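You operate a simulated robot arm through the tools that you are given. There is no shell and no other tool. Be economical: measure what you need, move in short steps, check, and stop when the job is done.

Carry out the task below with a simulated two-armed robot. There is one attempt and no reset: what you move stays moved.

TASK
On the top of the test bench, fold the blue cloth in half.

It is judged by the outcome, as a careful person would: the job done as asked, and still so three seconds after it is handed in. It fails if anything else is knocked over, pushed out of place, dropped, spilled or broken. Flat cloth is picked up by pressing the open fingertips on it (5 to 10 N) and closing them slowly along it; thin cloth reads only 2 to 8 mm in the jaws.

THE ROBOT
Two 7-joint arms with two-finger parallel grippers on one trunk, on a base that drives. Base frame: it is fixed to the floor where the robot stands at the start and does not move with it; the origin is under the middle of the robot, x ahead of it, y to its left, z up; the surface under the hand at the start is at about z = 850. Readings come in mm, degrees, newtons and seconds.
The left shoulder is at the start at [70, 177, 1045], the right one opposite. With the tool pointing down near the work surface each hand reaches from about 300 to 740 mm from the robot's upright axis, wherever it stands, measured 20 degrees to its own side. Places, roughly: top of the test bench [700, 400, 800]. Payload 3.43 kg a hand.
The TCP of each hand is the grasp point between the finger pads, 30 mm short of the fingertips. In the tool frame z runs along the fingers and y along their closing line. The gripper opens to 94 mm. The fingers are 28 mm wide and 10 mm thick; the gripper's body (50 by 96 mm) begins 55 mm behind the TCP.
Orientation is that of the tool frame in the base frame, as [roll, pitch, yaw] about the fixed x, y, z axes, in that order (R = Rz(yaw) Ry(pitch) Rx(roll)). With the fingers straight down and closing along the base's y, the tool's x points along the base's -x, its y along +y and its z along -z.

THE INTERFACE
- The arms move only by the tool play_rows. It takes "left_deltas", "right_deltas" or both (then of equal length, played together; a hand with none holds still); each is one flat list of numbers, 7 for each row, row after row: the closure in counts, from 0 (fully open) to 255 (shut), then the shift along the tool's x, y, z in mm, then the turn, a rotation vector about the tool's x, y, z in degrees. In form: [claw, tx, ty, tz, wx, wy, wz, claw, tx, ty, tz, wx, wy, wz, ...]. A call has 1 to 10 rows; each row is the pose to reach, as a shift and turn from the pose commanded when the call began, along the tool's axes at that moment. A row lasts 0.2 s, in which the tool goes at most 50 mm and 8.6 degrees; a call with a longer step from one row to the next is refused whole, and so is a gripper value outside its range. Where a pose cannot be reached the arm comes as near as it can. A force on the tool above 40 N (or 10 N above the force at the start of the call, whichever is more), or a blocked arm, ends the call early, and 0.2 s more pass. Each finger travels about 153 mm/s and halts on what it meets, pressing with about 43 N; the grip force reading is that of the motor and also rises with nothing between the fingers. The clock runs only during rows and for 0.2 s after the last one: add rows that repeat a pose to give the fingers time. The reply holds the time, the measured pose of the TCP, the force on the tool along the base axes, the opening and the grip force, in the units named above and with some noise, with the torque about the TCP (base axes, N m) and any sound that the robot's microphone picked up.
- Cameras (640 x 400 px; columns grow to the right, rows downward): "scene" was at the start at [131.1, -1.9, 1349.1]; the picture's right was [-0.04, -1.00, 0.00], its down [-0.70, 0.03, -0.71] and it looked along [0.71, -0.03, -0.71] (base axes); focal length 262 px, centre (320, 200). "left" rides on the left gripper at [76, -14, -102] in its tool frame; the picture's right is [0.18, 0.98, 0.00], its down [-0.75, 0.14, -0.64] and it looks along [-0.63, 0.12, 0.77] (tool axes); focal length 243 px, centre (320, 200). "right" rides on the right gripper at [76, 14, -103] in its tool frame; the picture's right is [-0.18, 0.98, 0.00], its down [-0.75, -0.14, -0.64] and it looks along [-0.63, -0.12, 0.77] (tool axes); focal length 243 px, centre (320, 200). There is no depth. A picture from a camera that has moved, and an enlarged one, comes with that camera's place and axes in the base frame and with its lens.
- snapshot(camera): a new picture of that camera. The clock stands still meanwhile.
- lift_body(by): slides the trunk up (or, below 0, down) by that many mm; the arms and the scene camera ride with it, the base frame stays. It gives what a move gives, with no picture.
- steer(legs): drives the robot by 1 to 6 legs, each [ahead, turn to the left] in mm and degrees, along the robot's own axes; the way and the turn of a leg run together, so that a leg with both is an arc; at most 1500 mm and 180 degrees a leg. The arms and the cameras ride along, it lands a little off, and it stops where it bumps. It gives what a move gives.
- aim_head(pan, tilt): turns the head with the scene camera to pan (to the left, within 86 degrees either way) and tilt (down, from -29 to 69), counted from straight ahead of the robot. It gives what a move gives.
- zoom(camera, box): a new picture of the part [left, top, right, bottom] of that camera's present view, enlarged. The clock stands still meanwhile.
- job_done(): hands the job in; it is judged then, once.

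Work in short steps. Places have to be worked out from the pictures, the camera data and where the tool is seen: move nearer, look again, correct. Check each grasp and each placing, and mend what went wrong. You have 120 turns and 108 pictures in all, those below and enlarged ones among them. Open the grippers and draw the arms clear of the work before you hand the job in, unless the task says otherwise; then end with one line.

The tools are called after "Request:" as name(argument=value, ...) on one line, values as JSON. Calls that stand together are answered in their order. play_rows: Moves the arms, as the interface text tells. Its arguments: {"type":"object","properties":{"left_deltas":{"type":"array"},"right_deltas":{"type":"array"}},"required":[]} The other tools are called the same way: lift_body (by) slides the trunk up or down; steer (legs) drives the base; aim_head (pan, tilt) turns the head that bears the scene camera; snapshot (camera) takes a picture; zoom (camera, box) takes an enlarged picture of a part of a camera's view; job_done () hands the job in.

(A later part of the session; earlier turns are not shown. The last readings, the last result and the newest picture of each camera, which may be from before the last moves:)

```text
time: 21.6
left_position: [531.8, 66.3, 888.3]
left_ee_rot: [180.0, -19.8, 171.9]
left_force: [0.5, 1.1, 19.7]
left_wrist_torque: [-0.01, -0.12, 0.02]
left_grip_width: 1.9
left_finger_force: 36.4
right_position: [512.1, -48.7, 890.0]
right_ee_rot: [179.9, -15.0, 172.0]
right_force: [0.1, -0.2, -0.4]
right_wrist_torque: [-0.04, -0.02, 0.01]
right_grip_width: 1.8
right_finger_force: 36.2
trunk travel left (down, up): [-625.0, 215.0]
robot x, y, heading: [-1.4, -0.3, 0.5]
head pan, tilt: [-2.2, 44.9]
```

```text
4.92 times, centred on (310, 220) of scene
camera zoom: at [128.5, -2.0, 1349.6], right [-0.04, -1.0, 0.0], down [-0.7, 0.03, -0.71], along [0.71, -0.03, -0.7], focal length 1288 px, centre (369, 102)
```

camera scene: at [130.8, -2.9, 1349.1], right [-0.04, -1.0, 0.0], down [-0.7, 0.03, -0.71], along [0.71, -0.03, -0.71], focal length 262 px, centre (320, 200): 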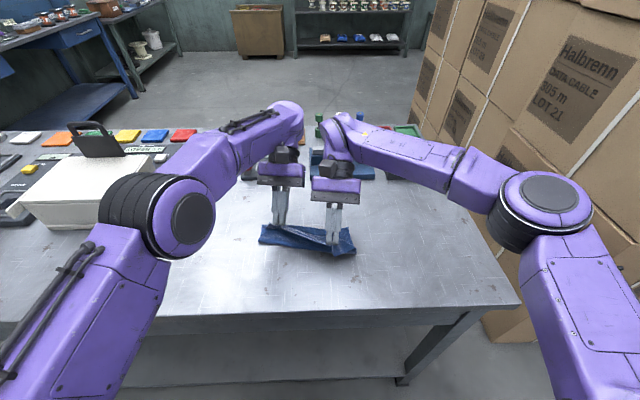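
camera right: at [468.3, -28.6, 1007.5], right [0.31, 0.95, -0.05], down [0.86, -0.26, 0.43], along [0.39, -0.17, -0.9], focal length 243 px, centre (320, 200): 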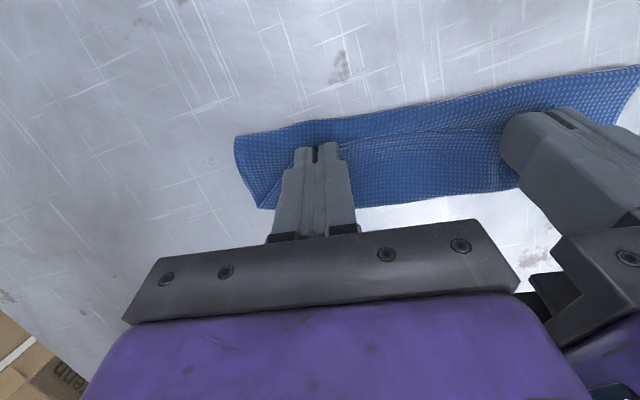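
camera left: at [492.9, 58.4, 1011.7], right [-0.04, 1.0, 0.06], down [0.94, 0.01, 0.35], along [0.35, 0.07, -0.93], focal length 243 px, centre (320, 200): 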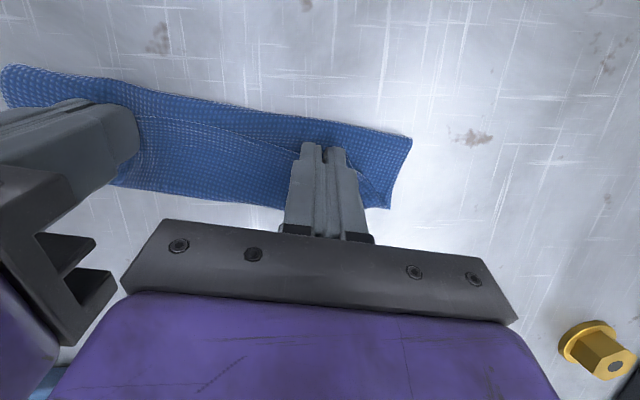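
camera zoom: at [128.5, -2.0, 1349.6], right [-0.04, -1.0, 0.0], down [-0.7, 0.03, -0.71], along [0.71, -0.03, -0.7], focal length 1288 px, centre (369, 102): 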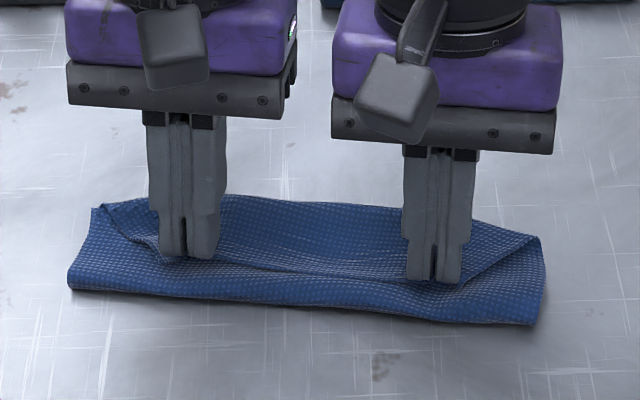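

Lowering pushed the slack under the fingers, leaving a flap of about 45 mm and the fold line too far forward (x ≈ 497 instead of about 480). I'll lift and go back so the bottom layer lies out again, then redo the last part low and taut.

Request:
play_rows(left_deltas=[255, 6.8, 0, -18.8, 0, 0, 0, 255, 27.8, 0, -32.5, 0, 0, 0, 255, 45.3, 0, -36.7, 0, 0, 0, 255, 61.3, 0, -30.9, 0, 0, 0, 255, 61.3, 0, -30.9, 0, 0, 0], right_deltas=[255, 5.2, 0, -19.3, 0, 0, 0, 255, 24.9, 0, -34.7, 0, 0, 0, 255, 42, 0, -40.5, 0, 0, 0, 255, 58.4, 0, -36.1, 0, 0, 0, 255, 58.4, 0, -36.1, 0, 0, 0])

Request:
snapshot(camera="left")

Request:
zoom(camera="scene", box=[245, 185, 375, 265])

```text
time: 22.8
left_position: [488.2, 73.3, 935.5]
left_ee_rot: [-179.9, -20.0, 172.0]
left_force: [-0.5, -0.4, -0.4]
left_wrist_torque: [-0.01, 0.0, 0.02]
left_grip_width: 2.0
left_finger_force: 36.4
right_position: [468.6, -42.6, 937.2]
right_ee_rot: [179.9, -15.1, 172.1]
right_force: [1.0, 0.4, 0.1]
right_wrist_torque: [-0.03, 0.04, 0.02]
right_grip_width: 1.6
right_finger_force: 36.5
trunk travel left (down, up): [-625.0, 215.0]
robot x, y, heading: [-0.2, -1.6, 0.1]
head pan, tilt: [-2.2, 44.9]
```

```text
70 pictures are left
camera left: at [449.3, 65.2, 1059.2], right [-0.03, 1.0, 0.06], down [0.94, 0.01, 0.35], along [0.34, 0.07, -0.94], focal length 243 px, centre (320, 200)
```

left: 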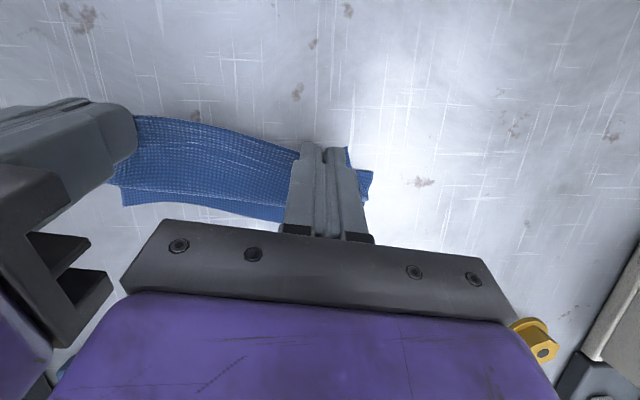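

```text
4.92 times, centred on (310, 225) of scene
camera zoom: at [132.0, -2.0, 1349.0], right [-0.04, -1.0, 0.0], down [-0.71, 0.03, -0.71], along [0.71, -0.03, -0.71], focal length 1288 px, centre (369, 77)
```

zoom: 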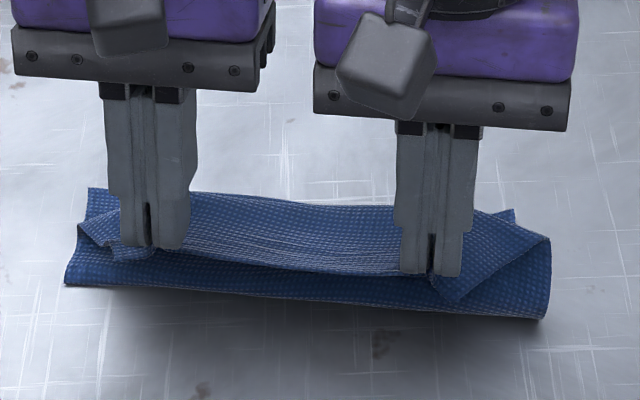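

My arc had too large a radius, because the cloth leaves the far side of the fingers. I'll go back to an earlier point on the fold so the bottom layer lies flat, then follow a tighter arc of about 66 mm.

Request:
play_rows(left_deltas=[255, 18.6, 0, -8.7, 0, 0, 0, 255, 37.2, 0, -17.4, 0, 0, 0, 255, 52.6, 0, -1.1, 0, 0, 0, 255, 57, 0, 13, 0, 0, 0, 255, 61.3, 0, 27.6, 0, 0, 0, 255, 61.3, 0, 27.6, 0, 0, 0], right_deltas=[255, 17.8, 0, -10.2, 0, 0, 0, 255, 35.5, 0, -20.5, 0, 0, 0, 255, 52.2, 0, -5.7, 0, 0, 0, 255, 58, 0, 8, 0, 0, 0, 255, 63.4, 0, 22.2, 0, 0, 0, 255, 63.4, 0, 22.2, 0, 0, 0])

Request:
snapshot(camera="left")

Request:
snapshot(camera="scene")

Request:
snapshot(camera="right")

```text
time: 24.2
left_position: [420.6, 83.2, 930.9]
left_ee_rot: [179.9, -19.9, 172.0]
left_force: [0.7, 0.5, 0.5]
left_wrist_torque: [0.0, -0.02, 0.03]
left_grip_width: 1.9
left_finger_force: 36.8
right_position: [402.0, -33.0, 931.9]
right_ee_rot: [-180.0, -15.0, 172.0]
right_force: [0.3, 0.2, 0.3]
right_wrist_torque: [-0.02, 0.01, 0.01]
right_grip_width: 2.0
right_finger_force: 36.6
trunk travel left (down, up): [-625.0, 215.0]
robot x, y, heading: [0.6, 1.4, -0.1]
head pan, tilt: [-2.2, 44.9]
```

```text
68 pictures are left
camera left: at [381.7, 74.6, 1054.4], right [-0.04, 1.0, 0.06], down [0.94, 0.01, 0.35], along [0.34, 0.07, -0.94], focal length 243 px, centre (320, 200)
```

left: 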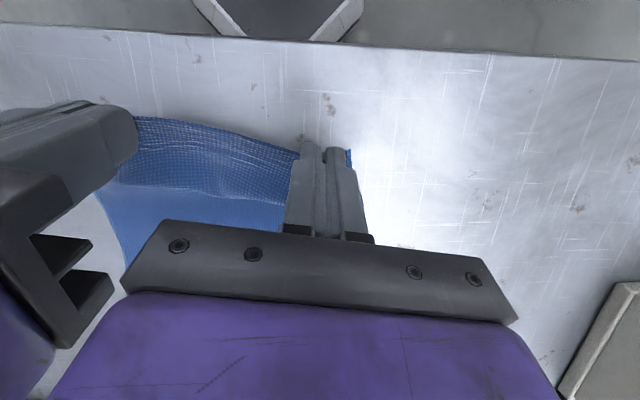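

```text
67 pictures are left
camera scene: at [131.2, -1.9, 1349.1], right [-0.04, -1.0, 0.0], down [-0.7, 0.03, -0.71], along [0.71, -0.03, -0.71], focal length 262 px, centre (320, 200)
```

scene: 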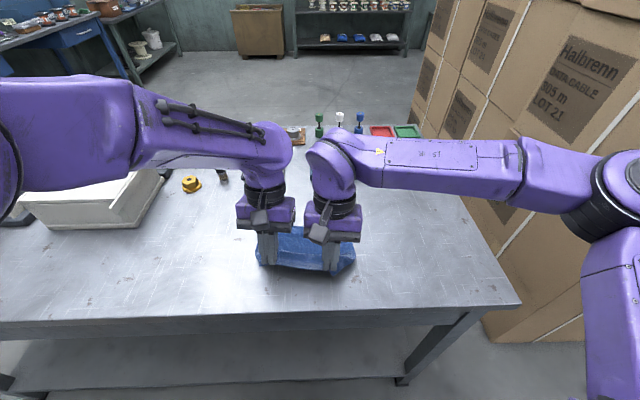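

```text
66 pictures are left
camera right: at [357.0, -13.0, 1050.8], right [0.31, 0.95, -0.05], down [0.87, -0.27, 0.42], along [0.39, -0.17, -0.9], focal length 243 px, centre (320, 200)
```

right: 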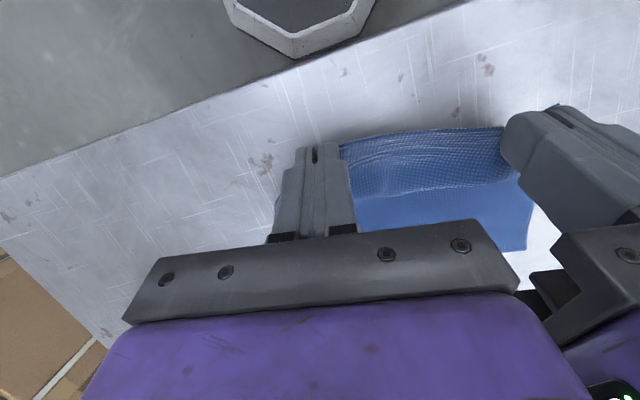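

The bottom layer lies out again and both grips hold. Now I'll run the tighter arc, stopping about 16 mm above the table.

Request:
play_rows(left_deltas=[255, -14.7, 0, -18.1, 0, 0, 0, 255, -33.3, 0, -31.3, 0, 0, 0, 255, -55.6, 0, -37.3, 0, 0, 0, 255, -78.8, 0, -35.1, 0, 0, 0, 255, -99.3, 0, -25.5, 0, 0, 0, 255, -112, 0, -14.1, 0, 0, 0, 255, -118.5, 0, -4.8, 0, 0, 0, 255, -118.5, 0, -4.8, 0, 0, 0], right_deltas=[255, -16.2, 0, -16.8, 0, 0, 0, 255, -35.9, 0, -28.3, 0, 0, 0, 255, -58.6, 0, -32.3, 0, 0, 0, 255, -81.5, 0, -28.1, 0, 0, 0, 255, -101.1, 0, -16.8, 0, 0, 0, 255, -112.7, 0, -4.3, 0, 0, 0, 255, -118.5, 0, 5.5, 0, 0, 0, 255, -118.5, 0, 5.5, 0, 0, 0])

Request:
snapshot(camera="left")

Request:
zoom(camera="scene", box=[245, 185, 375, 265])

Request:
snapshot(camera="right")

```text
time: 26.0
left_position: [533.3, 66.9, 895.9]
left_ee_rot: [-180.0, -19.9, 172.0]
left_force: [-0.6, -0.6, -0.1]
left_wrist_torque: [-0.01, 0.0, -0.02]
left_grip_width: 1.8
left_finger_force: 35.9
right_position: [513.0, -48.4, 897.3]
right_ee_rot: [179.9, -15.1, 172.0]
right_force: [0.0, 0.1, 0.2]
right_wrist_torque: [-0.02, -0.02, 0.02]
right_grip_width: 1.7
right_finger_force: 36.7
trunk travel left (down, up): [-625.0, 215.0]
robot x, y, heading: [-0.7, 1.0, -0.1]
head pan, tilt: [-2.2, 44.9]
```

```text
65 pictures are left
camera left: at [493.4, 58.7, 1019.0], right [-0.03, 1.0, 0.06], down [0.94, 0.01, 0.35], along [0.34, 0.07, -0.94], focal length 243 px, centre (320, 200)
```

left: 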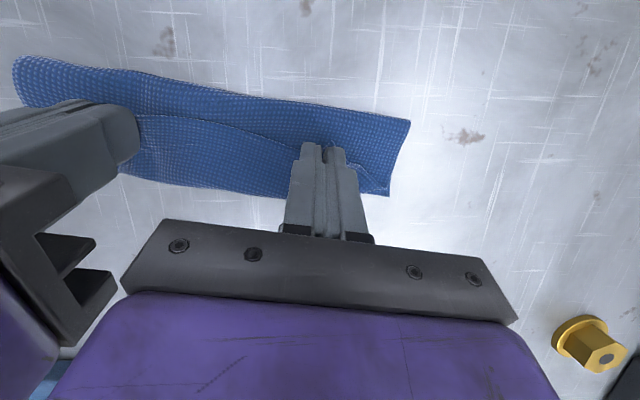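

```text
4.92 times, centred on (310, 225) of scene
camera zoom: at [130.9, -1.9, 1349.1], right [-0.04, -1.0, 0.0], down [-0.7, 0.03, -0.71], along [0.71, -0.03, -0.71], focal length 1288 px, centre (369, 77)
```

zoom: 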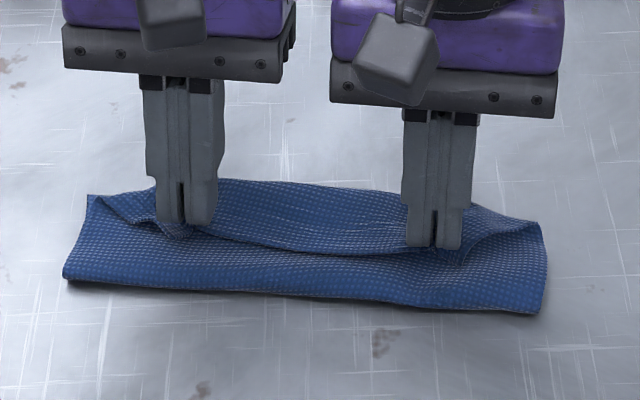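

```text
63 pictures are left
camera right: at [468.6, -28.2, 1014.9], right [0.31, 0.95, -0.05], down [0.87, -0.26, 0.42], along [0.39, -0.17, -0.9], focal length 243 px, centre (320, 200)
```

right: 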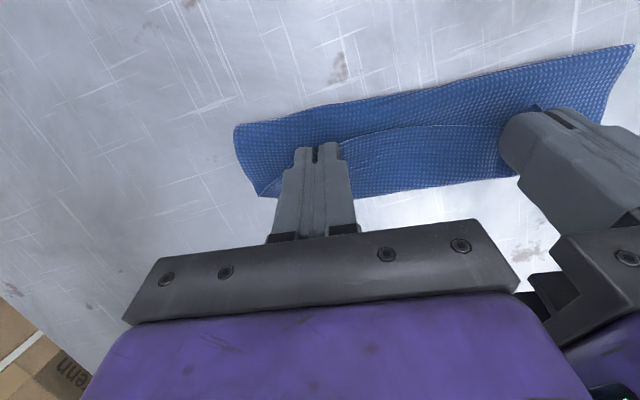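

The fold line is now nearer the middle, at x ≈ 486. I need to tell whether the strip behind the held edge is the curled flap or the exposed bottom layer, so I'll zoom in on it.

Request:
zoom(camera="left", box=[110, 80, 430, 230])

Request:
zoom(camera="scene", box=[255, 210, 365, 255])

```text
2.00 times, centred on (270, 155) of left
camera zoom: at [493.4, 58.7, 1019.0], right [-0.03, 1.0, 0.06], down [0.94, 0.01, 0.35], along [0.34, 0.07, -0.94], focal length 485 px, centre (420, 290)
```

zoom: 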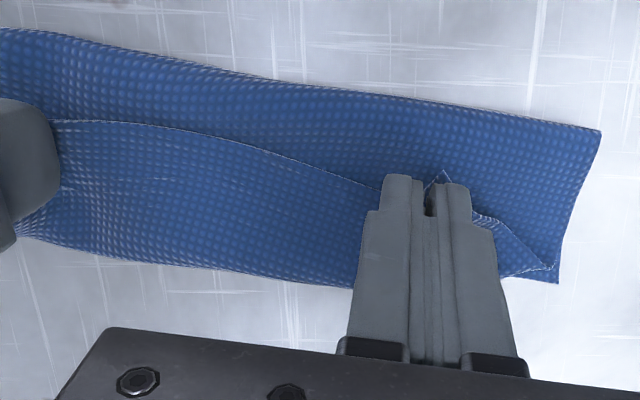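

```text
5.82 times, centred on (310, 232) of scene
camera zoom: at [130.9, -1.9, 1349.1], right [-0.04, -1.0, 0.0], down [-0.7, 0.03, -0.71], along [0.71, -0.03, -0.71], focal length 1523 px, centre (378, 11)
```

zoom: 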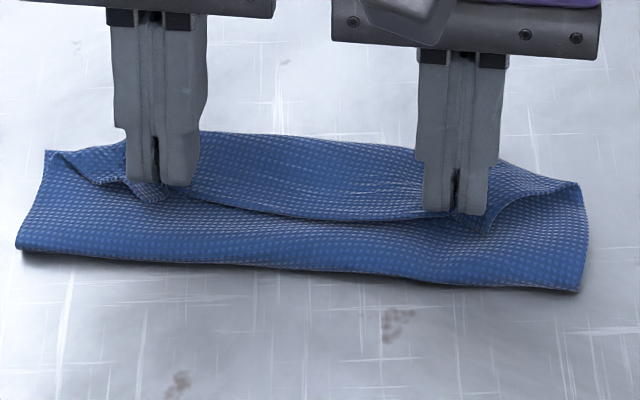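

The curl beyond the fingers always takes up about 40 mm of cloth. So the hands should come down earlier, at about 95 mm of travel, which puts the fold line at the true middle. After that I'll drag the held edge forward, low, to unroll the flap. First I'll go back and lay it down there.

Request:
play_rows(left_deltas=[255, 22.7, 0, -18.4, 0, 0, 0, 255, 46.7, 0, -28.8, 0, 0, 0, 255, 87.7, 0, -24.5, 0, 0, 0, 255, 110.8, 0, -0.1, 0, 0, 0, 255, 110.8, 0, -0.1, 0, 0, 0, 255, 96.7, 0, -5.3, 0, 0, 0, 255, 74.5, 0, -2.7, 0, 0, 0, 255, 53.3, 0, 5.6, 0, 0, 0, 255, 35.7, 0, 16.1, 0, 0, 0, 255, 35.7, 0, 16.1, 0, 0, 0], right_deltas=[255, 21, 0, -20.3, 0, 0, 0, 255, 43.9, 0, -32.7, 0, 0, 0, 255, 85.2, 0, -32, 0, 0, 0, 255, 110.3, 0, -9.8, 0, 0, 0, 255, 110.3, 0, -9.8, 0, 0, 0, 255, 95.8, 0, -13.7, 0, 0, 0, 255, 74, 0, -9.1, 0, 0, 0, 255, 53.6, 0, 0.9, 0, 0, 0, 255, 36.9, 0, 13, 0, 0, 0, 255, 36.9, 0, 13, 0, 0, 0])

Request:
zoom(camera="left", box=[110, 80, 430, 230])

Request:
zoom(camera="scene", box=[245, 185, 375, 265])

Request:
snapshot(camera="right")

```text
time: 28.2
left_position: [494.5, 72.2, 894.0]
left_ee_rot: [-180.0, -19.9, 172.0]
left_force: [-0.7, -0.7, -0.3]
left_wrist_torque: [0.04, 0.01, -0.01]
left_grip_width: 1.8
left_finger_force: 36.8
right_position: [474.6, -44.0, 894.6]
right_ee_rot: [-179.9, -15.0, 171.9]
right_force: [0.5, -0.2, 0.2]
right_wrist_torque: [-0.01, -0.03, 0.01]
right_grip_width: 1.8
right_finger_force: 36.7
trunk travel left (down, up): [-625.0, 215.0]
robot x, y, heading: [-2.4, -0.0, -0.2]
head pan, tilt: [-2.2, 44.9]
```

```text
2.00 times, centred on (270, 155) of left
camera zoom: at [454.7, 63.7, 1016.0], right [-0.03, 1.0, 0.06], down [0.94, 0.01, 0.35], along [0.35, 0.07, -0.94], focal length 485 px, centre (420, 290)
```

zoom: 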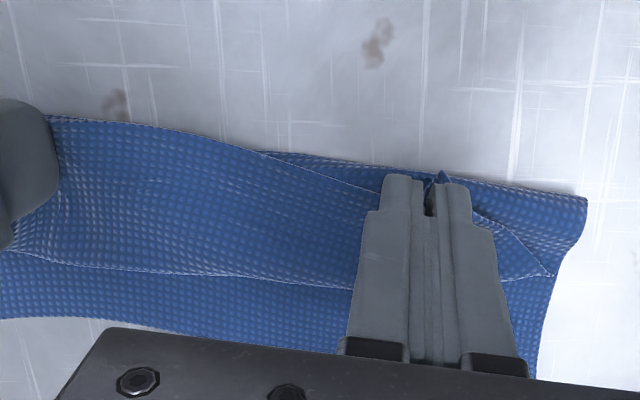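

```text
4.92 times, centred on (310, 225) of scene
camera zoom: at [130.2, -1.8, 1349.2], right [-0.04, -1.0, 0.0], down [-0.7, 0.03, -0.71], along [0.71, -0.03, -0.7], focal length 1288 px, centre (369, 77)
```

zoom: 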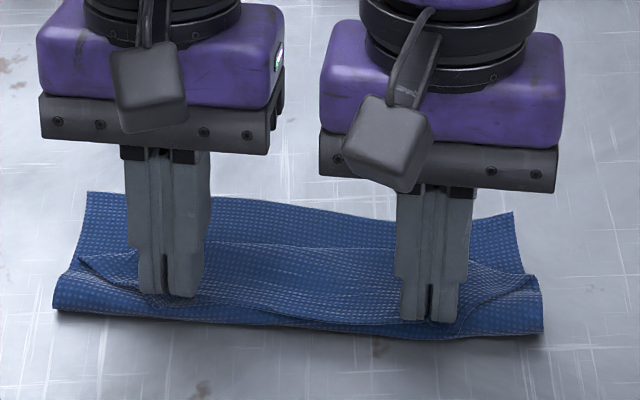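

```text
58 pictures are left
camera right: at [429.8, -23.1, 1012.5], right [0.31, 0.95, -0.05], down [0.87, -0.26, 0.43], along [0.39, -0.17, -0.9], focal length 243 px, centre (320, 200)
```

right: 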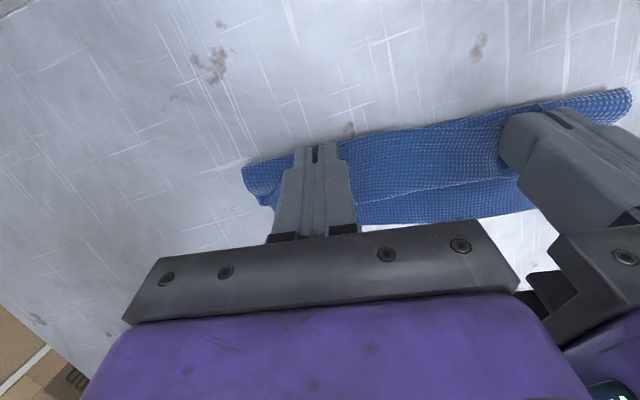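

The Z-shape is clear now: the crest is at x ≈ 507, the far edge at 549, and the fold line at about 481, roughly 12 mm too far forward. I'll repeat the landing a little further back.

Request:
play_rows(left_deltas=[255, 27.4, 0, -16.7, 0, 0, 0, 255, 54.3, 0, -17.5, 0, 0, 0, 255, 54.3, 0, -17.5, 0, 0, 0, 255, 39.7, 0, -6.8, 0, 0, 0, 255, 23.4, 0, 0, 0, 0, 0, 255, 15.5, 0, 10, 0, 0, 0, 255, 15.5, 0, 10, 0, 0, 0], right_deltas=[255, 25.8, 0, -19, 0, 0, 0, 255, 52.6, 0, -22.1, 0, 0, 0, 255, 52.6, 0, -22.1, 0, 0, 0, 255, 39, 0, -10.2, 0, 0, 0, 255, 23.4, 0, -2, 0, 0, 0, 255, 16.4, 0, 8.6, 0, 0, 0, 255, 16.4, 0, 8.6, 0, 0, 0])

Request:
zoom(camera="left", box=[110, 80, 430, 230])

Request:
zoom(camera="scene", box=[245, 185, 375, 265])

```text
time: 29.8
left_position: [476.3, 74.4, 889.8]
left_ee_rot: [-179.9, -19.8, 172.1]
left_force: [-0.2, 0.3, 12.3]
left_wrist_torque: [-0.03, -0.03, 0.03]
left_grip_width: 1.8
left_finger_force: 36.4
right_position: [456.4, -40.1, 889.8]
right_ee_rot: [180.0, -15.0, 172.1]
right_force: [0.9, -0.1, 0.2]
right_wrist_torque: [-0.02, -0.01, -0.02]
right_grip_width: 1.7
right_finger_force: 36.9
trunk travel left (down, up): [-625.0, 215.0]
robot x, y, heading: [1.3, 1.0, -0.0]
head pan, tilt: [-2.2, 44.9]
```

```text
2.00 times, centred on (270, 155) of left
camera zoom: at [436.5, 66.5, 1012.5], right [-0.04, 1.0, 0.06], down [0.94, 0.01, 0.35], along [0.35, 0.07, -0.94], focal length 485 px, centre (420, 290)
```

zoom: 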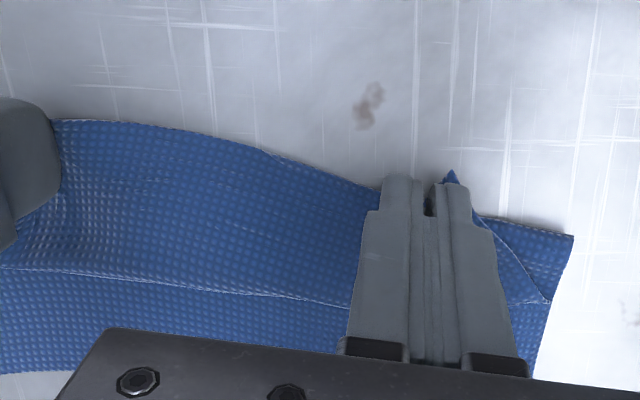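

```text
4.92 times, centred on (310, 225) of scene
camera zoom: at [130.1, -2.1, 1349.4], right [-0.04, -1.0, 0.0], down [-0.7, 0.03, -0.71], along [0.71, -0.03, -0.7], focal length 1288 px, centre (369, 77)
```

zoom: 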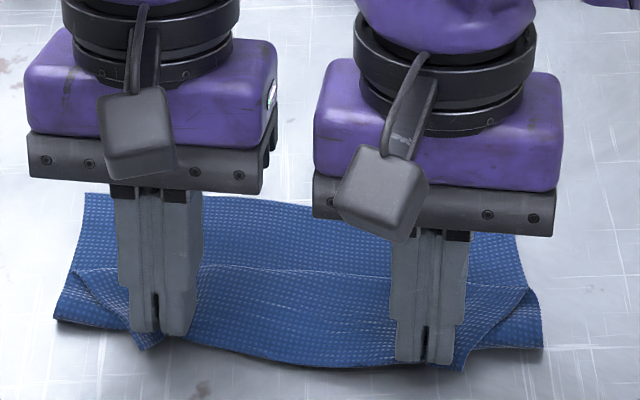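

By the scene view the fold line is now well placed: bottom halves are about 79 mm on the left and 86 mm on the right, out of about 165. I'll drag the held edge forward 45 mm, low over the cloth, to unroll the flap.

Request:
play_rows(left_deltas=[255, -7, 0, -6.5, 0, 0, 0, 255, -16, 0, -9.5, 0, 0, 0, 255, -25, 0, -12.5, 0, 0, 0, 255, -34, 0, -15.5, 0, 0, 0, 255, -41.3, 0, -18.2, 0, 0, 0, 255, -41.3, 0, -18.2, 0, 0, 0], right_deltas=[255, -8, 0, -4, 0, 0, 0, 255, -17, 0, -6, 0, 0, 0, 255, -26, 0, -8, 0, 0, 0, 255, -35, 0, -10, 0, 0, 0, 255, -43.5, 0, -11.7, 0, 0, 0, 255, -43.5, 0, -11.7, 0, 0, 0])

Request:
zoom(camera="left", box=[110, 80, 430, 230])

Request:
zoom(camera="scene", box=[245, 185, 375, 265])

```text
time: 31.2
left_position: [520.6, 68.0, 891.8]
left_ee_rot: [-179.9, -20.1, 172.0]
left_force: [0.6, 0.1, -0.5]
left_wrist_torque: [0.03, -0.01, -0.01]
left_grip_width: 2.1
left_finger_force: 36.6
right_position: [501.3, -47.4, 889.2]
right_ee_rot: [180.0, -15.0, 172.0]
right_force: [-0.7, -0.4, -0.3]
right_wrist_torque: [0.01, -0.02, -0.01]
right_grip_width: 1.9
right_finger_force: 36.9
trunk travel left (down, up): [-625.0, 215.0]
robot x, y, heading: [1.8, 1.2, -0.1]
head pan, tilt: [-2.2, 44.9]
```

```text
2.00 times, centred on (270, 155) of left
camera zoom: at [481.6, 60.4, 1014.7], right [-0.04, 1.0, 0.06], down [0.94, 0.01, 0.35], along [0.34, 0.07, -0.94], focal length 485 px, centre (420, 290)
```

zoom: 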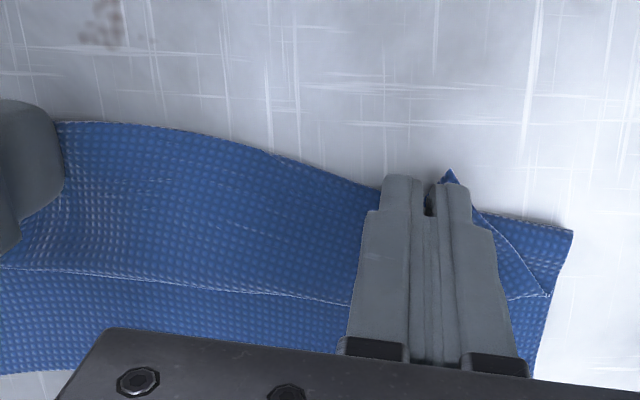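

```text
4.92 times, centred on (310, 225) of scene
camera zoom: at [130.9, -2.0, 1349.1], right [-0.04, -1.0, 0.0], down [-0.7, 0.03, -0.71], along [0.71, -0.03, -0.71], focal length 1288 px, centre (369, 77)
```

zoom: 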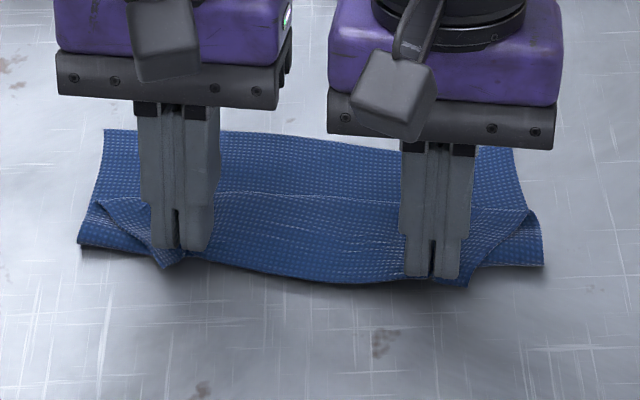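

The whole stack slid forward instead of unrolling, which does no harm. I'll release the cloth here, lift clear and look, then flip the flap forward with the fingertips.

Request:
play_rows(left_deltas=[245, 0, 0, 1, 0, 0, 0, 225, 0, 0, 1, 0, 0, 0, 200, 0, 0, 1, 0, 0, 0, 170, 0, 0, 1, 0, 0, 0, 150, 0, 0, 0, 0, 0, 0, 150, 5, 0, -14, 0, 0, 0, 150, 14, 0, -38, 0, 0, 0, 150, 25, 0, -66, 0, 0, 0, 150, 25, 0, -66, 0, 0, 0], right_deltas=[245, 0, 0, 1, 0, 0, 0, 225, 0, 0, 1, 0, 0, 0, 200, 0, 0, 1, 0, 0, 0, 170, 0, 0, 1, 0, 0, 0, 150, 0, 0, 0, 0, 0, 0, 150, 4, 0, -14, 0, 0, 0, 150, 10, 0, -38, 0, 0, 0, 150, 18, 0, -66, 0, 0, 0, 150, 18, 0, -66, 0, 0, 0])

Request:
snapshot(camera="left")

Request:
zoom(camera="scene", box=[245, 165, 375, 245])

Request:
snapshot(camera="right")

```text
time: 33.2
left_position: [522.1, 68.8, 962.2]
left_ee_rot: [-180.0, -20.0, 171.9]
left_force: [0.4, -0.1, 0.5]
left_wrist_torque: [-0.01, 0.01, 0.01]
left_grip_width: 38.4
left_finger_force: 0.0
right_position: [501.2, -46.5, 957.4]
right_ee_rot: [-180.0, -15.1, 172.0]
right_force: [-0.1, 0.2, -0.1]
right_wrist_torque: [0.0, 0.01, 0.0]
right_grip_width: 38.7
right_finger_force: 0.0
trunk travel left (down, up): [-625.0, 215.0]
robot x, y, heading: [1.3, -2.3, -0.0]
head pan, tilt: [-2.2, 44.9]
```

```text
53 pictures are left
camera left: at [480.8, 60.6, 1085.4], right [-0.03, 1.0, 0.06], down [0.94, 0.01, 0.34], along [0.34, 0.07, -0.94], focal length 243 px, centre (320, 200)
```

left: 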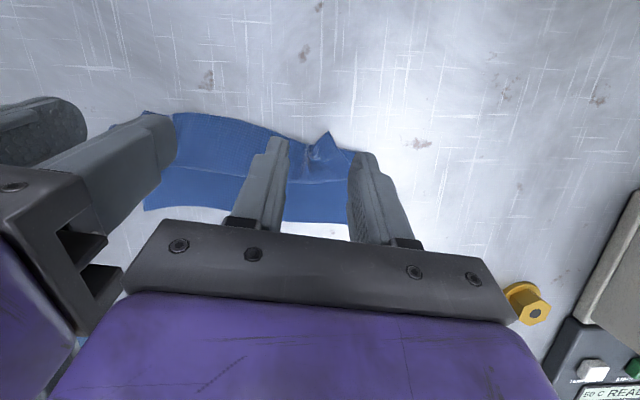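

```text
4.92 times, centred on (310, 205) of scene
camera zoom: at [132.1, -2.1, 1348.9], right [-0.04, -1.0, 0.0], down [-0.71, 0.03, -0.71], along [0.71, -0.03, -0.71], focal length 1288 px, centre (369, 175)
```

zoom: 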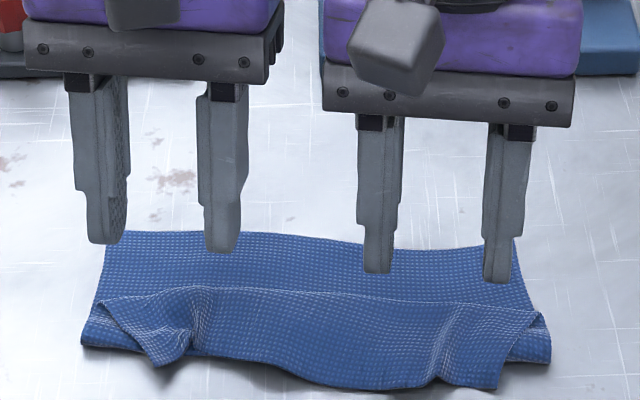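

```text
51 pictures are left
camera right: at [457.7, -26.6, 1076.4], right [0.31, 0.95, -0.05], down [0.87, -0.26, 0.42], along [0.39, -0.17, -0.9], focal length 243 px, centre (320, 200)
```

right: 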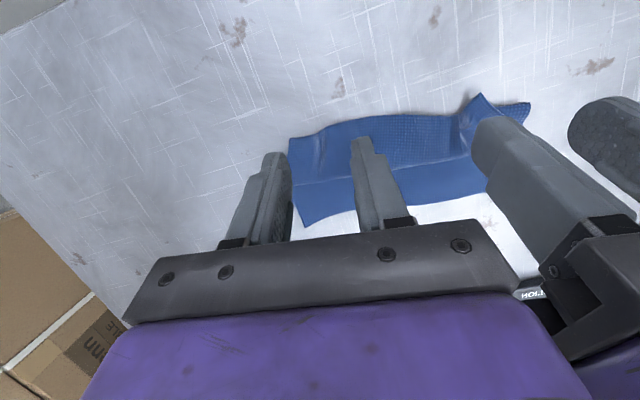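

The cloth is now in a Z, with the flap's free edge overhanging toward the robot. I'll pull both hands back and up for a clear look.

Request:
play_rows(left_deltas=[100, 17, 5, -20, 0, -7, 0, 60, 40, 20, -35, 0, -14, 0, 0, 70, 40, -35, 0, -20, 0, 0, 110, 60, -30, 0, -20, 0, 0, 150, 80, -20, 0, -20, 0, 0, 150, 80, -20, 0, -20, 0], right_deltas=[100, 17, -5, -20, 0, -7, 0, 60, 40, -20, -35, 0, -15, 0, 0, 70, -40, -35, 0, -15, 0, 0, 110, -60, -30, 0, -15, 0, 0, 150, -80, -20, 0, -15, 0, 0, 150, -80, -20, 0, -15, 0])

Request:
zoom(camera="scene", box=[235, 165, 385, 260])

Request:
snapshot(camera="right")

```text
time: 34.6
left_position: [397.6, 165.0, 1032.6]
left_ee_rot: [179.7, 0.0, 172.0]
left_force: [0.8, 0.4, 0.0]
left_wrist_torque: [0.04, 0.04, -0.01]
left_grip_width: 94.2
left_finger_force: 0.0
right_position: [352.9, -106.9, 1014.9]
right_ee_rot: [179.8, -0.1, 171.9]
right_force: [0.3, 0.1, -0.1]
right_wrist_torque: [-0.01, 0.03, 0.01]
right_grip_width: 94.0
right_finger_force: 0.1
trunk travel left (down, up): [-625.0, 215.0]
robot x, y, heading: [-0.3, 0.1, -0.0]
head pan, tilt: [-2.2, 44.9]
```

```text
4.21 times, centred on (310, 212) of scene
camera zoom: at [132.3, -4.7, 1348.9], right [-0.04, -1.0, 0.0], down [-0.71, 0.03, -0.71], along [0.71, -0.03, -0.71], focal length 1102 px, centre (362, 147)
```

zoom: 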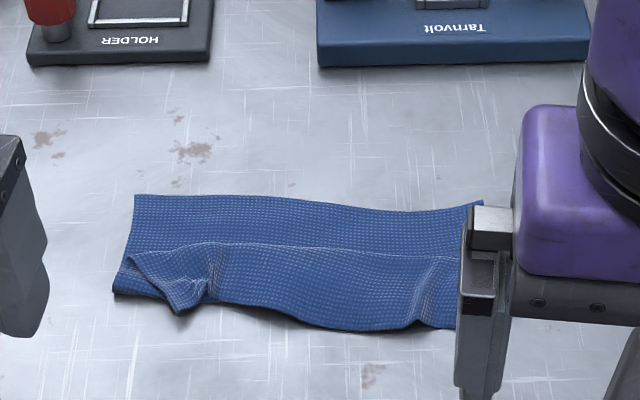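

```text
49 pictures are left
camera right: at [279.1, -84.3, 1117.4], right [0.32, 0.95, 0.0], down [0.73, -0.25, 0.64], along [0.61, -0.2, -0.77], focal length 243 px, centre (320, 200)
```

right: 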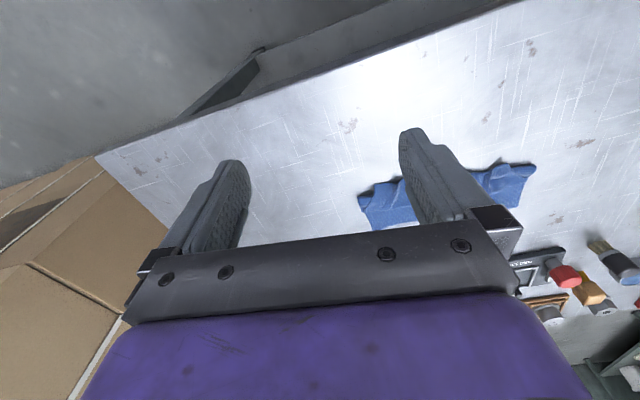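

I'll turn both hands about 90° so the fingers close along the fold direction, with the cameras facing outward. That way I can pinch the flap's overhanging edge cleanly. I'll make the turn up high, where the hands are clear of everything.

Request:
play_rows(left_deltas=[0, 0, 0, 0, 0, 0, 8.5, 0, 0, 0, 0, 0, 0, 17, 0, 0, 0, 0, 0, 0, 25.5, 0, 0, 0, 0, 0, 0, 34, 60, 0, 0, 0, 0, 0, 42.5, 120, 0, 0, 0, 0, 0, 51, 174, 0, 0, 0, 0, 0, 59.5, 174, 0, 0, 0, 0, 0, 68, 174, 0, 0, 0, 0, 0, 76.5, 174, 0, 0, 0, 0, 0, 85], right_deltas=[0, 0, 0, 0, 0, 0, -8.5, 0, 0, 0, 0, 0, 0, -17, 0, 0, 0, 0, 0, 0, -25.5, 0, 0, 0, 0, 0, 0, -34, 60, 0, 0, 0, 0, 0, -42.5, 120, 0, 0, 0, 0, 0, -51, 174, 0, 0, 0, 0, 0, -59.5, 174, 0, 0, 0, 0, 0, -68, 174, 0, 0, 0, 0, 0, -76.5, 174, 0, 0, 0, 0, 0, -85])

Request:
snapshot(camera="scene")

Request:
snapshot(camera="left")

```text
time: 36.8
left_position: [398.1, 165.0, 1031.7]
left_ee_rot: [180.0, -0.1, 86.7]
left_force: [-0.3, -0.9, 0.5]
left_wrist_torque: [0.05, 0.0, 0.0]
left_grip_width: 29.9
left_finger_force: 0.0
right_position: [339.4, -90.4, 956.7]
right_ee_rot: [-177.8, -3.8, -140.3]
right_force: [0.1, -0.6, 0.8]
right_wrist_torque: [0.03, 0.01, 0.01]
right_grip_width: 30.1
right_finger_force: 0.0
right hand out of reach, approached as far as the arm can: row 6, 7, 8, 9, 10
trunk travel left (down, up): [-625.0, 215.0]
robot x, y, heading: [2.8, -0.6, 0.1]
head pan, tilt: [-2.2, 44.9]
```

```text
48 pictures are left
camera scene: at [130.8, -3.6, 1349.1], right [-0.04, -1.0, 0.0], down [-0.7, 0.03, -0.71], along [0.71, -0.03, -0.71], focal length 262 px, centre (320, 200)
```

scene: 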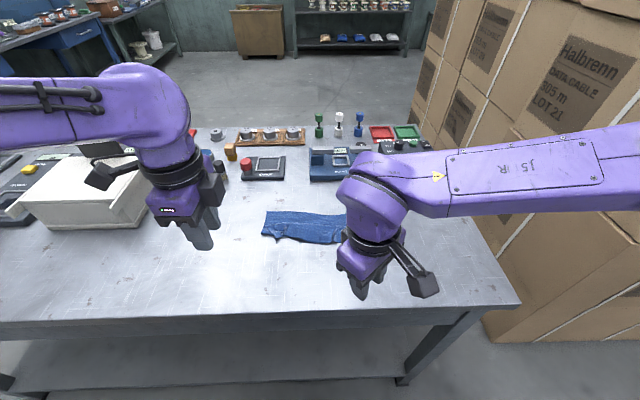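

```text
47 pictures are left
camera left: at [386.6, 242.8, 1135.7], right [0.99, 0.13, 0.0], down [0.1, -0.76, 0.64], along [0.08, -0.64, -0.77], focal length 243 px, centre (320, 200)
```

left: 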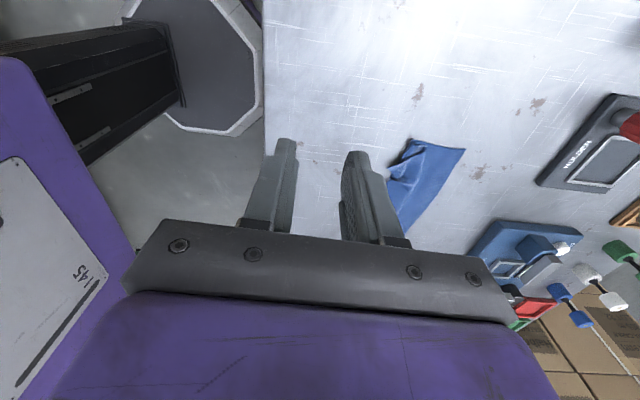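

The left hand reached the turn. The right one stopped at about 48° because it is so close in. I'll move the right hand further out and forward, then finish turning it.

Request:
play_rows(right_deltas=[174, -15, -22, -10, 0, 0, 0, 174, -30, -44, -20, 0, 0, 0, 174, -45, -66, -30, 0, 0, 0, 174, -57, -87, -40, 0, 0, 0, 174, -57, -87, -40, 0, 0, -8, 174, -57, -87, -40, 0, 0, -16, 174, -57, -87, -40, 0, 0, -24, 174, -57, -87, -40, 0, 0, -32, 174, -57, -87, -40, 0, 0, -37, 174, -57, -87, -40, 0, 0, -37])

```text
time: 39.0
left_position: [399.3, 163.4, 1032.2]
left_ee_rot: [180.0, -0.2, 87.0]
left_force: [-0.1, -0.4, 0.4]
left_wrist_torque: [0.04, 0.02, -0.02]
left_grip_width: 30.0
left_finger_force: 0.0
right_position: [396.2, -114.3, 944.2]
right_ee_rot: [-172.6, 2.8, -139.0]
right_force: [0.1, -0.8, -0.4]
right_wrist_torque: [0.05, 0.04, -0.02]
right_grip_width: 30.0
right_finger_force: 0.1
right hand out of reach, approached as far as the arm can: row 1, 2, 3, 4, 5, 6, 7, 8, 9, 10
trunk travel left (down, up): [-625.0, 215.0]
robot x, y, heading: [0.5, -0.9, -0.2]
head pan, tilt: [-2.2, 44.9]
```

The right wrist is at its turning limit, so I'll park that hand to the right. I'll use the left hand, closing along the fold direction, to pinch the flap at mid-edge (about x 483, y −5), starting with a hover above it.

Request:
play_rows(left_deltas=[174, -33, 16, 0, -4, 0, 1, 174, -66, 32, 0, -8, 0, 2, 174, -98, 48, 0, -12, 0, 3, 174, -131, 64, 0, -16, 0, 4, 174, -164, 80, 0, -20, 0, 5, 174, -164, 80, 30, -20, 0, 5, 174, -164, 80, 60, -20, 0, 5, 174, -164, 80, 92, -20, 0, 5, 174, -164, 80, 92, -20, 0, 5], right_deltas=[100, 17, -20, -8, 0, 0, 5, 60, 34, -40, -16, 0, 0, 11, 0, 51, -60, -24, 0, 0, 17, 0, 68, -80, -32, 0, 0, 23, 0, 85, -98, -40, 0, 0, 29, 0, 100, -115, -40, 0, 0, 35, 0, 100, -115, -40, 0, 0, 41, 0, 100, -115, -40, 0, 0, 47, 0, 100, -115, -40, 0, 0, 47])

Request:
snapshot(camera="left")

Request:
zoom(camera="scene", box=[235, 165, 385, 260])

```text
time: 41.0
left_position: [468.2, -1.0, 940.6]
left_ee_rot: [160.2, -0.9, 82.1]
left_force: [0.0, -0.2, -0.4]
left_wrist_torque: [0.01, 0.0, -0.02]
left_grip_width: 29.9
left_finger_force: 0.1
right_position: [389.2, -257.6, 996.0]
right_ee_rot: [-176.9, 7.5, 173.9]
right_force: [0.0, -0.4, -1.3]
right_wrist_torque: [0.01, -0.01, 0.02]
right_grip_width: 94.1
right_finger_force: 0.1
trunk travel left (down, up): [-625.0, 215.0]
robot x, y, heading: [-0.9, -0.8, 0.2]
head pan, tilt: [-2.2, 44.9]
```

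```text
46 pictures are left
camera left: at [429.9, 80.6, 1033.6], right [0.94, 0.05, 0.34], down [-0.19, -0.74, 0.64], along [0.28, -0.67, -0.69], focal length 243 px, centre (320, 200)
```

left: 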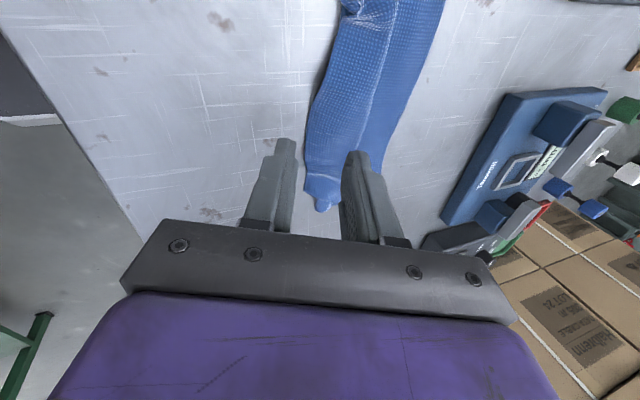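

```text
4.21 times, centred on (310, 212) of scene
camera zoom: at [130.8, -1.7, 1349.1], right [-0.04, -1.0, 0.0], down [-0.7, 0.03, -0.71], along [0.71, -0.03, -0.71], focal length 1102 px, centre (362, 147)
```

zoom: 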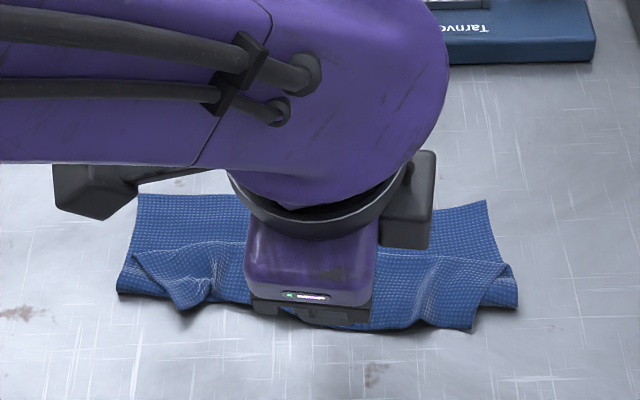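

The left fingers straddle the flap edge (x ≈ 484 at y −10). I'll lower to just above it, moving along the tool axes.

Request:
play_rows(left_deltas=[174, -4, -3, 16, 0, 0, 0, 174, -7.5, -5, 32, 0, 0, 0, 174, -7.5, -5.9, 44, 0, 0, 0, 174, -7.5, -5.9, 49, 0, 0, 0, 174, -7.5, -5.9, 49, 0, 0, 0])

Request:
zoom(camera="left", box=[220, 60, 460, 210])

Request:
zoom(camera="scene", box=[255, 195, 365, 265])

```text
time: 42.2
left_position: [478.5, -9.9, 892.5]
left_ee_rot: [160.0, -0.9, 82.1]
left_force: [0.4, 0.3, 0.3]
left_wrist_torque: [-0.01, 0.02, -0.02]
left_grip_width: 30.1
left_finger_force: 0.1
right_position: [388.6, -258.2, 995.1]
right_ee_rot: [-176.9, 7.5, 173.9]
right_force: [0.2, 0.7, 0.4]
right_wrist_torque: [0.0, -0.03, -0.01]
right_grip_width: 94.1
right_finger_force: 0.1
trunk travel left (down, up): [-625.0, 215.0]
robot x, y, heading: [-0.1, 0.5, -0.1]
head pan, tilt: [-2.2, 44.9]
```

```text
2.67 times, centred on (340, 135) of left
camera zoom: at [440.6, 71.8, 985.6], right [0.94, 0.05, 0.34], down [-0.19, -0.74, 0.64], along [0.28, -0.67, -0.69], focal length 647 px, centre (267, 373)
```

zoom: 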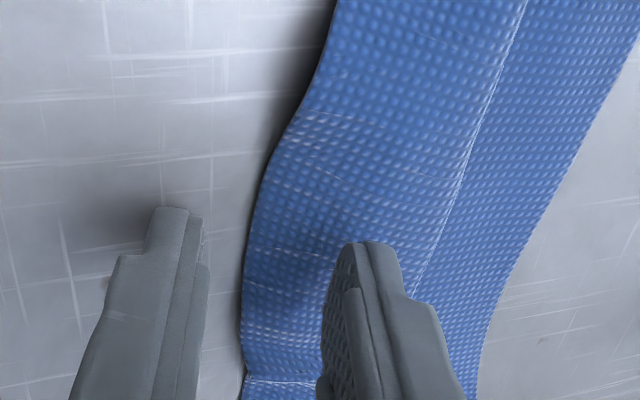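

```text
5.71 times, centred on (310, 230) of scene
camera zoom: at [131.0, -2.0, 1349.1], right [-0.04, -1.0, 0.0], down [-0.7, 0.03, -0.71], along [0.71, -0.03, -0.71], focal length 1496 px, centre (377, 29)
```

zoom: 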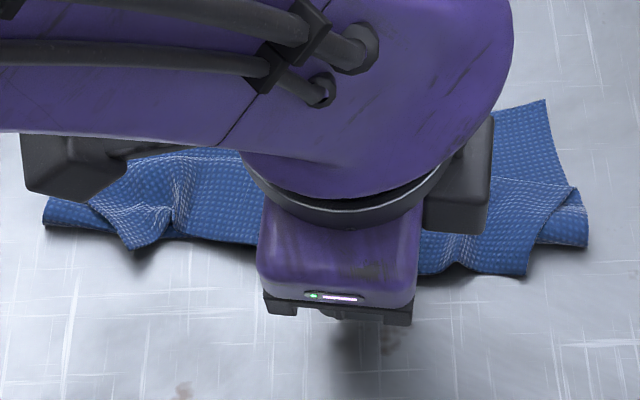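

The flap edge is raised and sits between the fingers. I'll lower the back finger almost to the table and close slowly, letting the hand sink a little as it closes.

Request:
play_rows(left_deltas=[174, 0, -1, 2.8, 0, 0, 0, 174, 0, -1.5, 4.3, 0, 0, 0, 188, 0, -1.5, 4.7, 0, 0, 0, 200, 0, -1.8, 5.5, 0, 0, 0, 212, 0, -2.1, 6.3, 0, 0, 0, 224, 0, -2.4, 7.1, 0, 0, 0, 236, 0, -2.7, 7.9, 0, 0, 0, 248, 0, -2.9, 8.4, 0, 0, 0, 255, 0, -2.9, 8.4, 0, 0, 0, 255, 0, -2.9, 8.4, 0, 0, 0])

Request:
zoom(camera="left", box=[220, 60, 460, 210])

```text
time: 44.4
left_position: [479.9, -10.3, 882.5]
left_ee_rot: [160.0, -0.9, 82.2]
left_force: [0.6, -0.2, -0.3]
left_wrist_torque: [0.03, 0.0, 0.01]
left_grip_width: 0.1
left_finger_force: 32.7
right_position: [388.0, -258.4, 994.4]
right_ee_rot: [-177.0, 7.3, 174.0]
right_force: [0.1, -0.5, -0.5]
right_wrist_torque: [0.03, 0.0, 0.01]
right_grip_width: 94.0
right_finger_force: 0.0
trunk travel left (down, up): [-625.0, 215.0]
robot x, y, heading: [-0.1, 3.5, 0.2]
head pan, tilt: [-2.2, 44.9]
```

```text
2.67 times, centred on (340, 135) of left
camera zoom: at [441.2, 72.0, 976.6], right [0.94, 0.05, 0.34], down [-0.19, -0.74, 0.64], along [0.28, -0.67, -0.69], focal length 647 px, centre (267, 373)
```

zoom: 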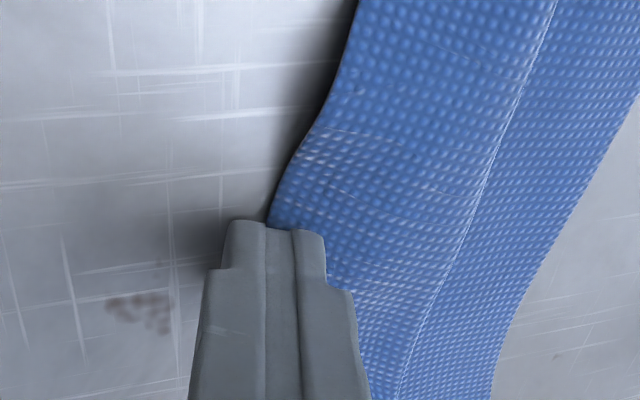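

The pinch closed empty at 0.1 mm, because the flap slipped under the front finger. I'll go back to the cross-closing grip, which held well, but with only a few millimetres of overlap, while the right hand pins the end of the fold so the stack can't slide. First I'll raise the left hand and turn it back.

Request:
play_rows(left_deltas=[200, 0, -8, -22, 0, 0, 0, 174, 0, -16, -44, 7, 0, 0, 174, 0, -24, -66, 14, 0, 0, 174, 0, -24, -66, 20, 0, 0, 174, 0, -24, -66, 20, 0, 0])

Request:
play_rows(left_deltas=[174, 0, 0, 0, 0, 0, -8.5, 174, 0, 0, 0, 0, 0, -17, 174, 0, 0, 0, 0, 0, -25.5, 174, 0, 0, 0, 0, 0, -34, 174, 0, 0, 0, 0, 0, -42.5, 174, 0, 0, 0, 0, 0, -51, 174, 0, 0, 0, 0, 0, -59.5, 174, 0, 0, 0, 0, 0, -68, 174, 0, 0, 0, 0, 0, -76.5, 174, 0, 0, 0, 0, 0, -85], right_deltas=[60, 0, 0, 0, 0, 4, 0, 120, 0, 0, 0, 0, 7.4, 0, 200, 0, 0, 0, 0, 7.4, 0, 255, 0, 0, 0, 0, 7.4, 0, 255, 0, 0, 0, 0, 7.4, 0, 255, 0, 0, 0, 0, 7.4, 0, 255, 0, 0, 0, 0, 7.4, 0, 255, 0, 0, 0, 0, 7.4, 0, 255, 0, 0, 0, 0, 7.4, 0, 255, 0, 0, 0, 0, 7.4, 0])

Request:
snapshot(camera="left")

```text
time: 45.6
left_position: [434.5, -4.0, 937.5]
left_ee_rot: [-179.9, -0.9, 82.1]
left_force: [0.6, -0.2, -0.4]
left_wrist_torque: [0.03, -0.04, 0.0]
left_grip_width: 29.7
left_finger_force: 0.0
right_position: [388.7, -258.7, 995.4]
right_ee_rot: [-176.9, 7.4, 174.0]
right_force: [0.3, 0.2, -0.1]
right_wrist_torque: [0.01, -0.02, 0.0]
right_grip_width: 94.1
right_finger_force: 0.1
trunk travel left (down, up): [-625.0, 215.0]
robot x, y, heading: [-3.3, -2.0, -0.2]
head pan, tilt: [-2.2, 44.9]
```

```text
time: 47.8
left_position: [434.4, -4.8, 937.6]
left_ee_rot: [179.2, 0.0, 167.3]
left_force: [0.7, 0.3, -0.9]
left_wrist_torque: [0.0, -0.01, -0.01]
left_grip_width: 29.9
left_finger_force: 0.2
right_position: [389.7, -258.1, 995.7]
right_ee_rot: [-177.0, 0.0, 173.7]
right_force: [0.0, 0.3, 0.2]
right_wrist_torque: [0.01, -0.01, 0.02]
right_grip_width: 0.0
right_finger_force: 32.8
trunk travel left (down, up): [-625.0, 215.0]
robot x, y, heading: [2.3, 1.9, 0.4]
head pan, tilt: [-2.2, 44.9]
```

```text
41 pictures are left
camera left: at [356.3, -2.3, 1039.9], right [0.04, 1.0, 0.02], down [0.77, -0.04, 0.64], along [0.64, -0.01, -0.77], focal length 243 px, centre (320, 200)
```

left: 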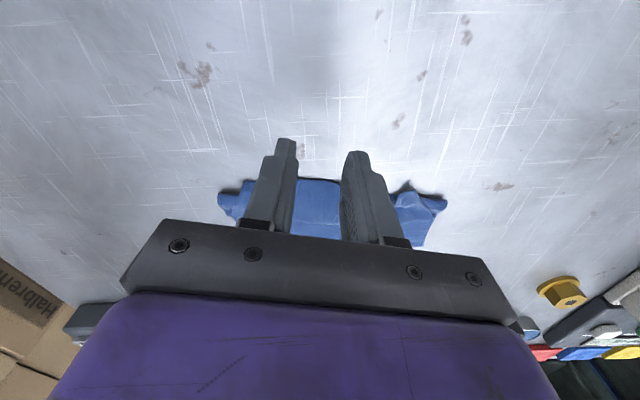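

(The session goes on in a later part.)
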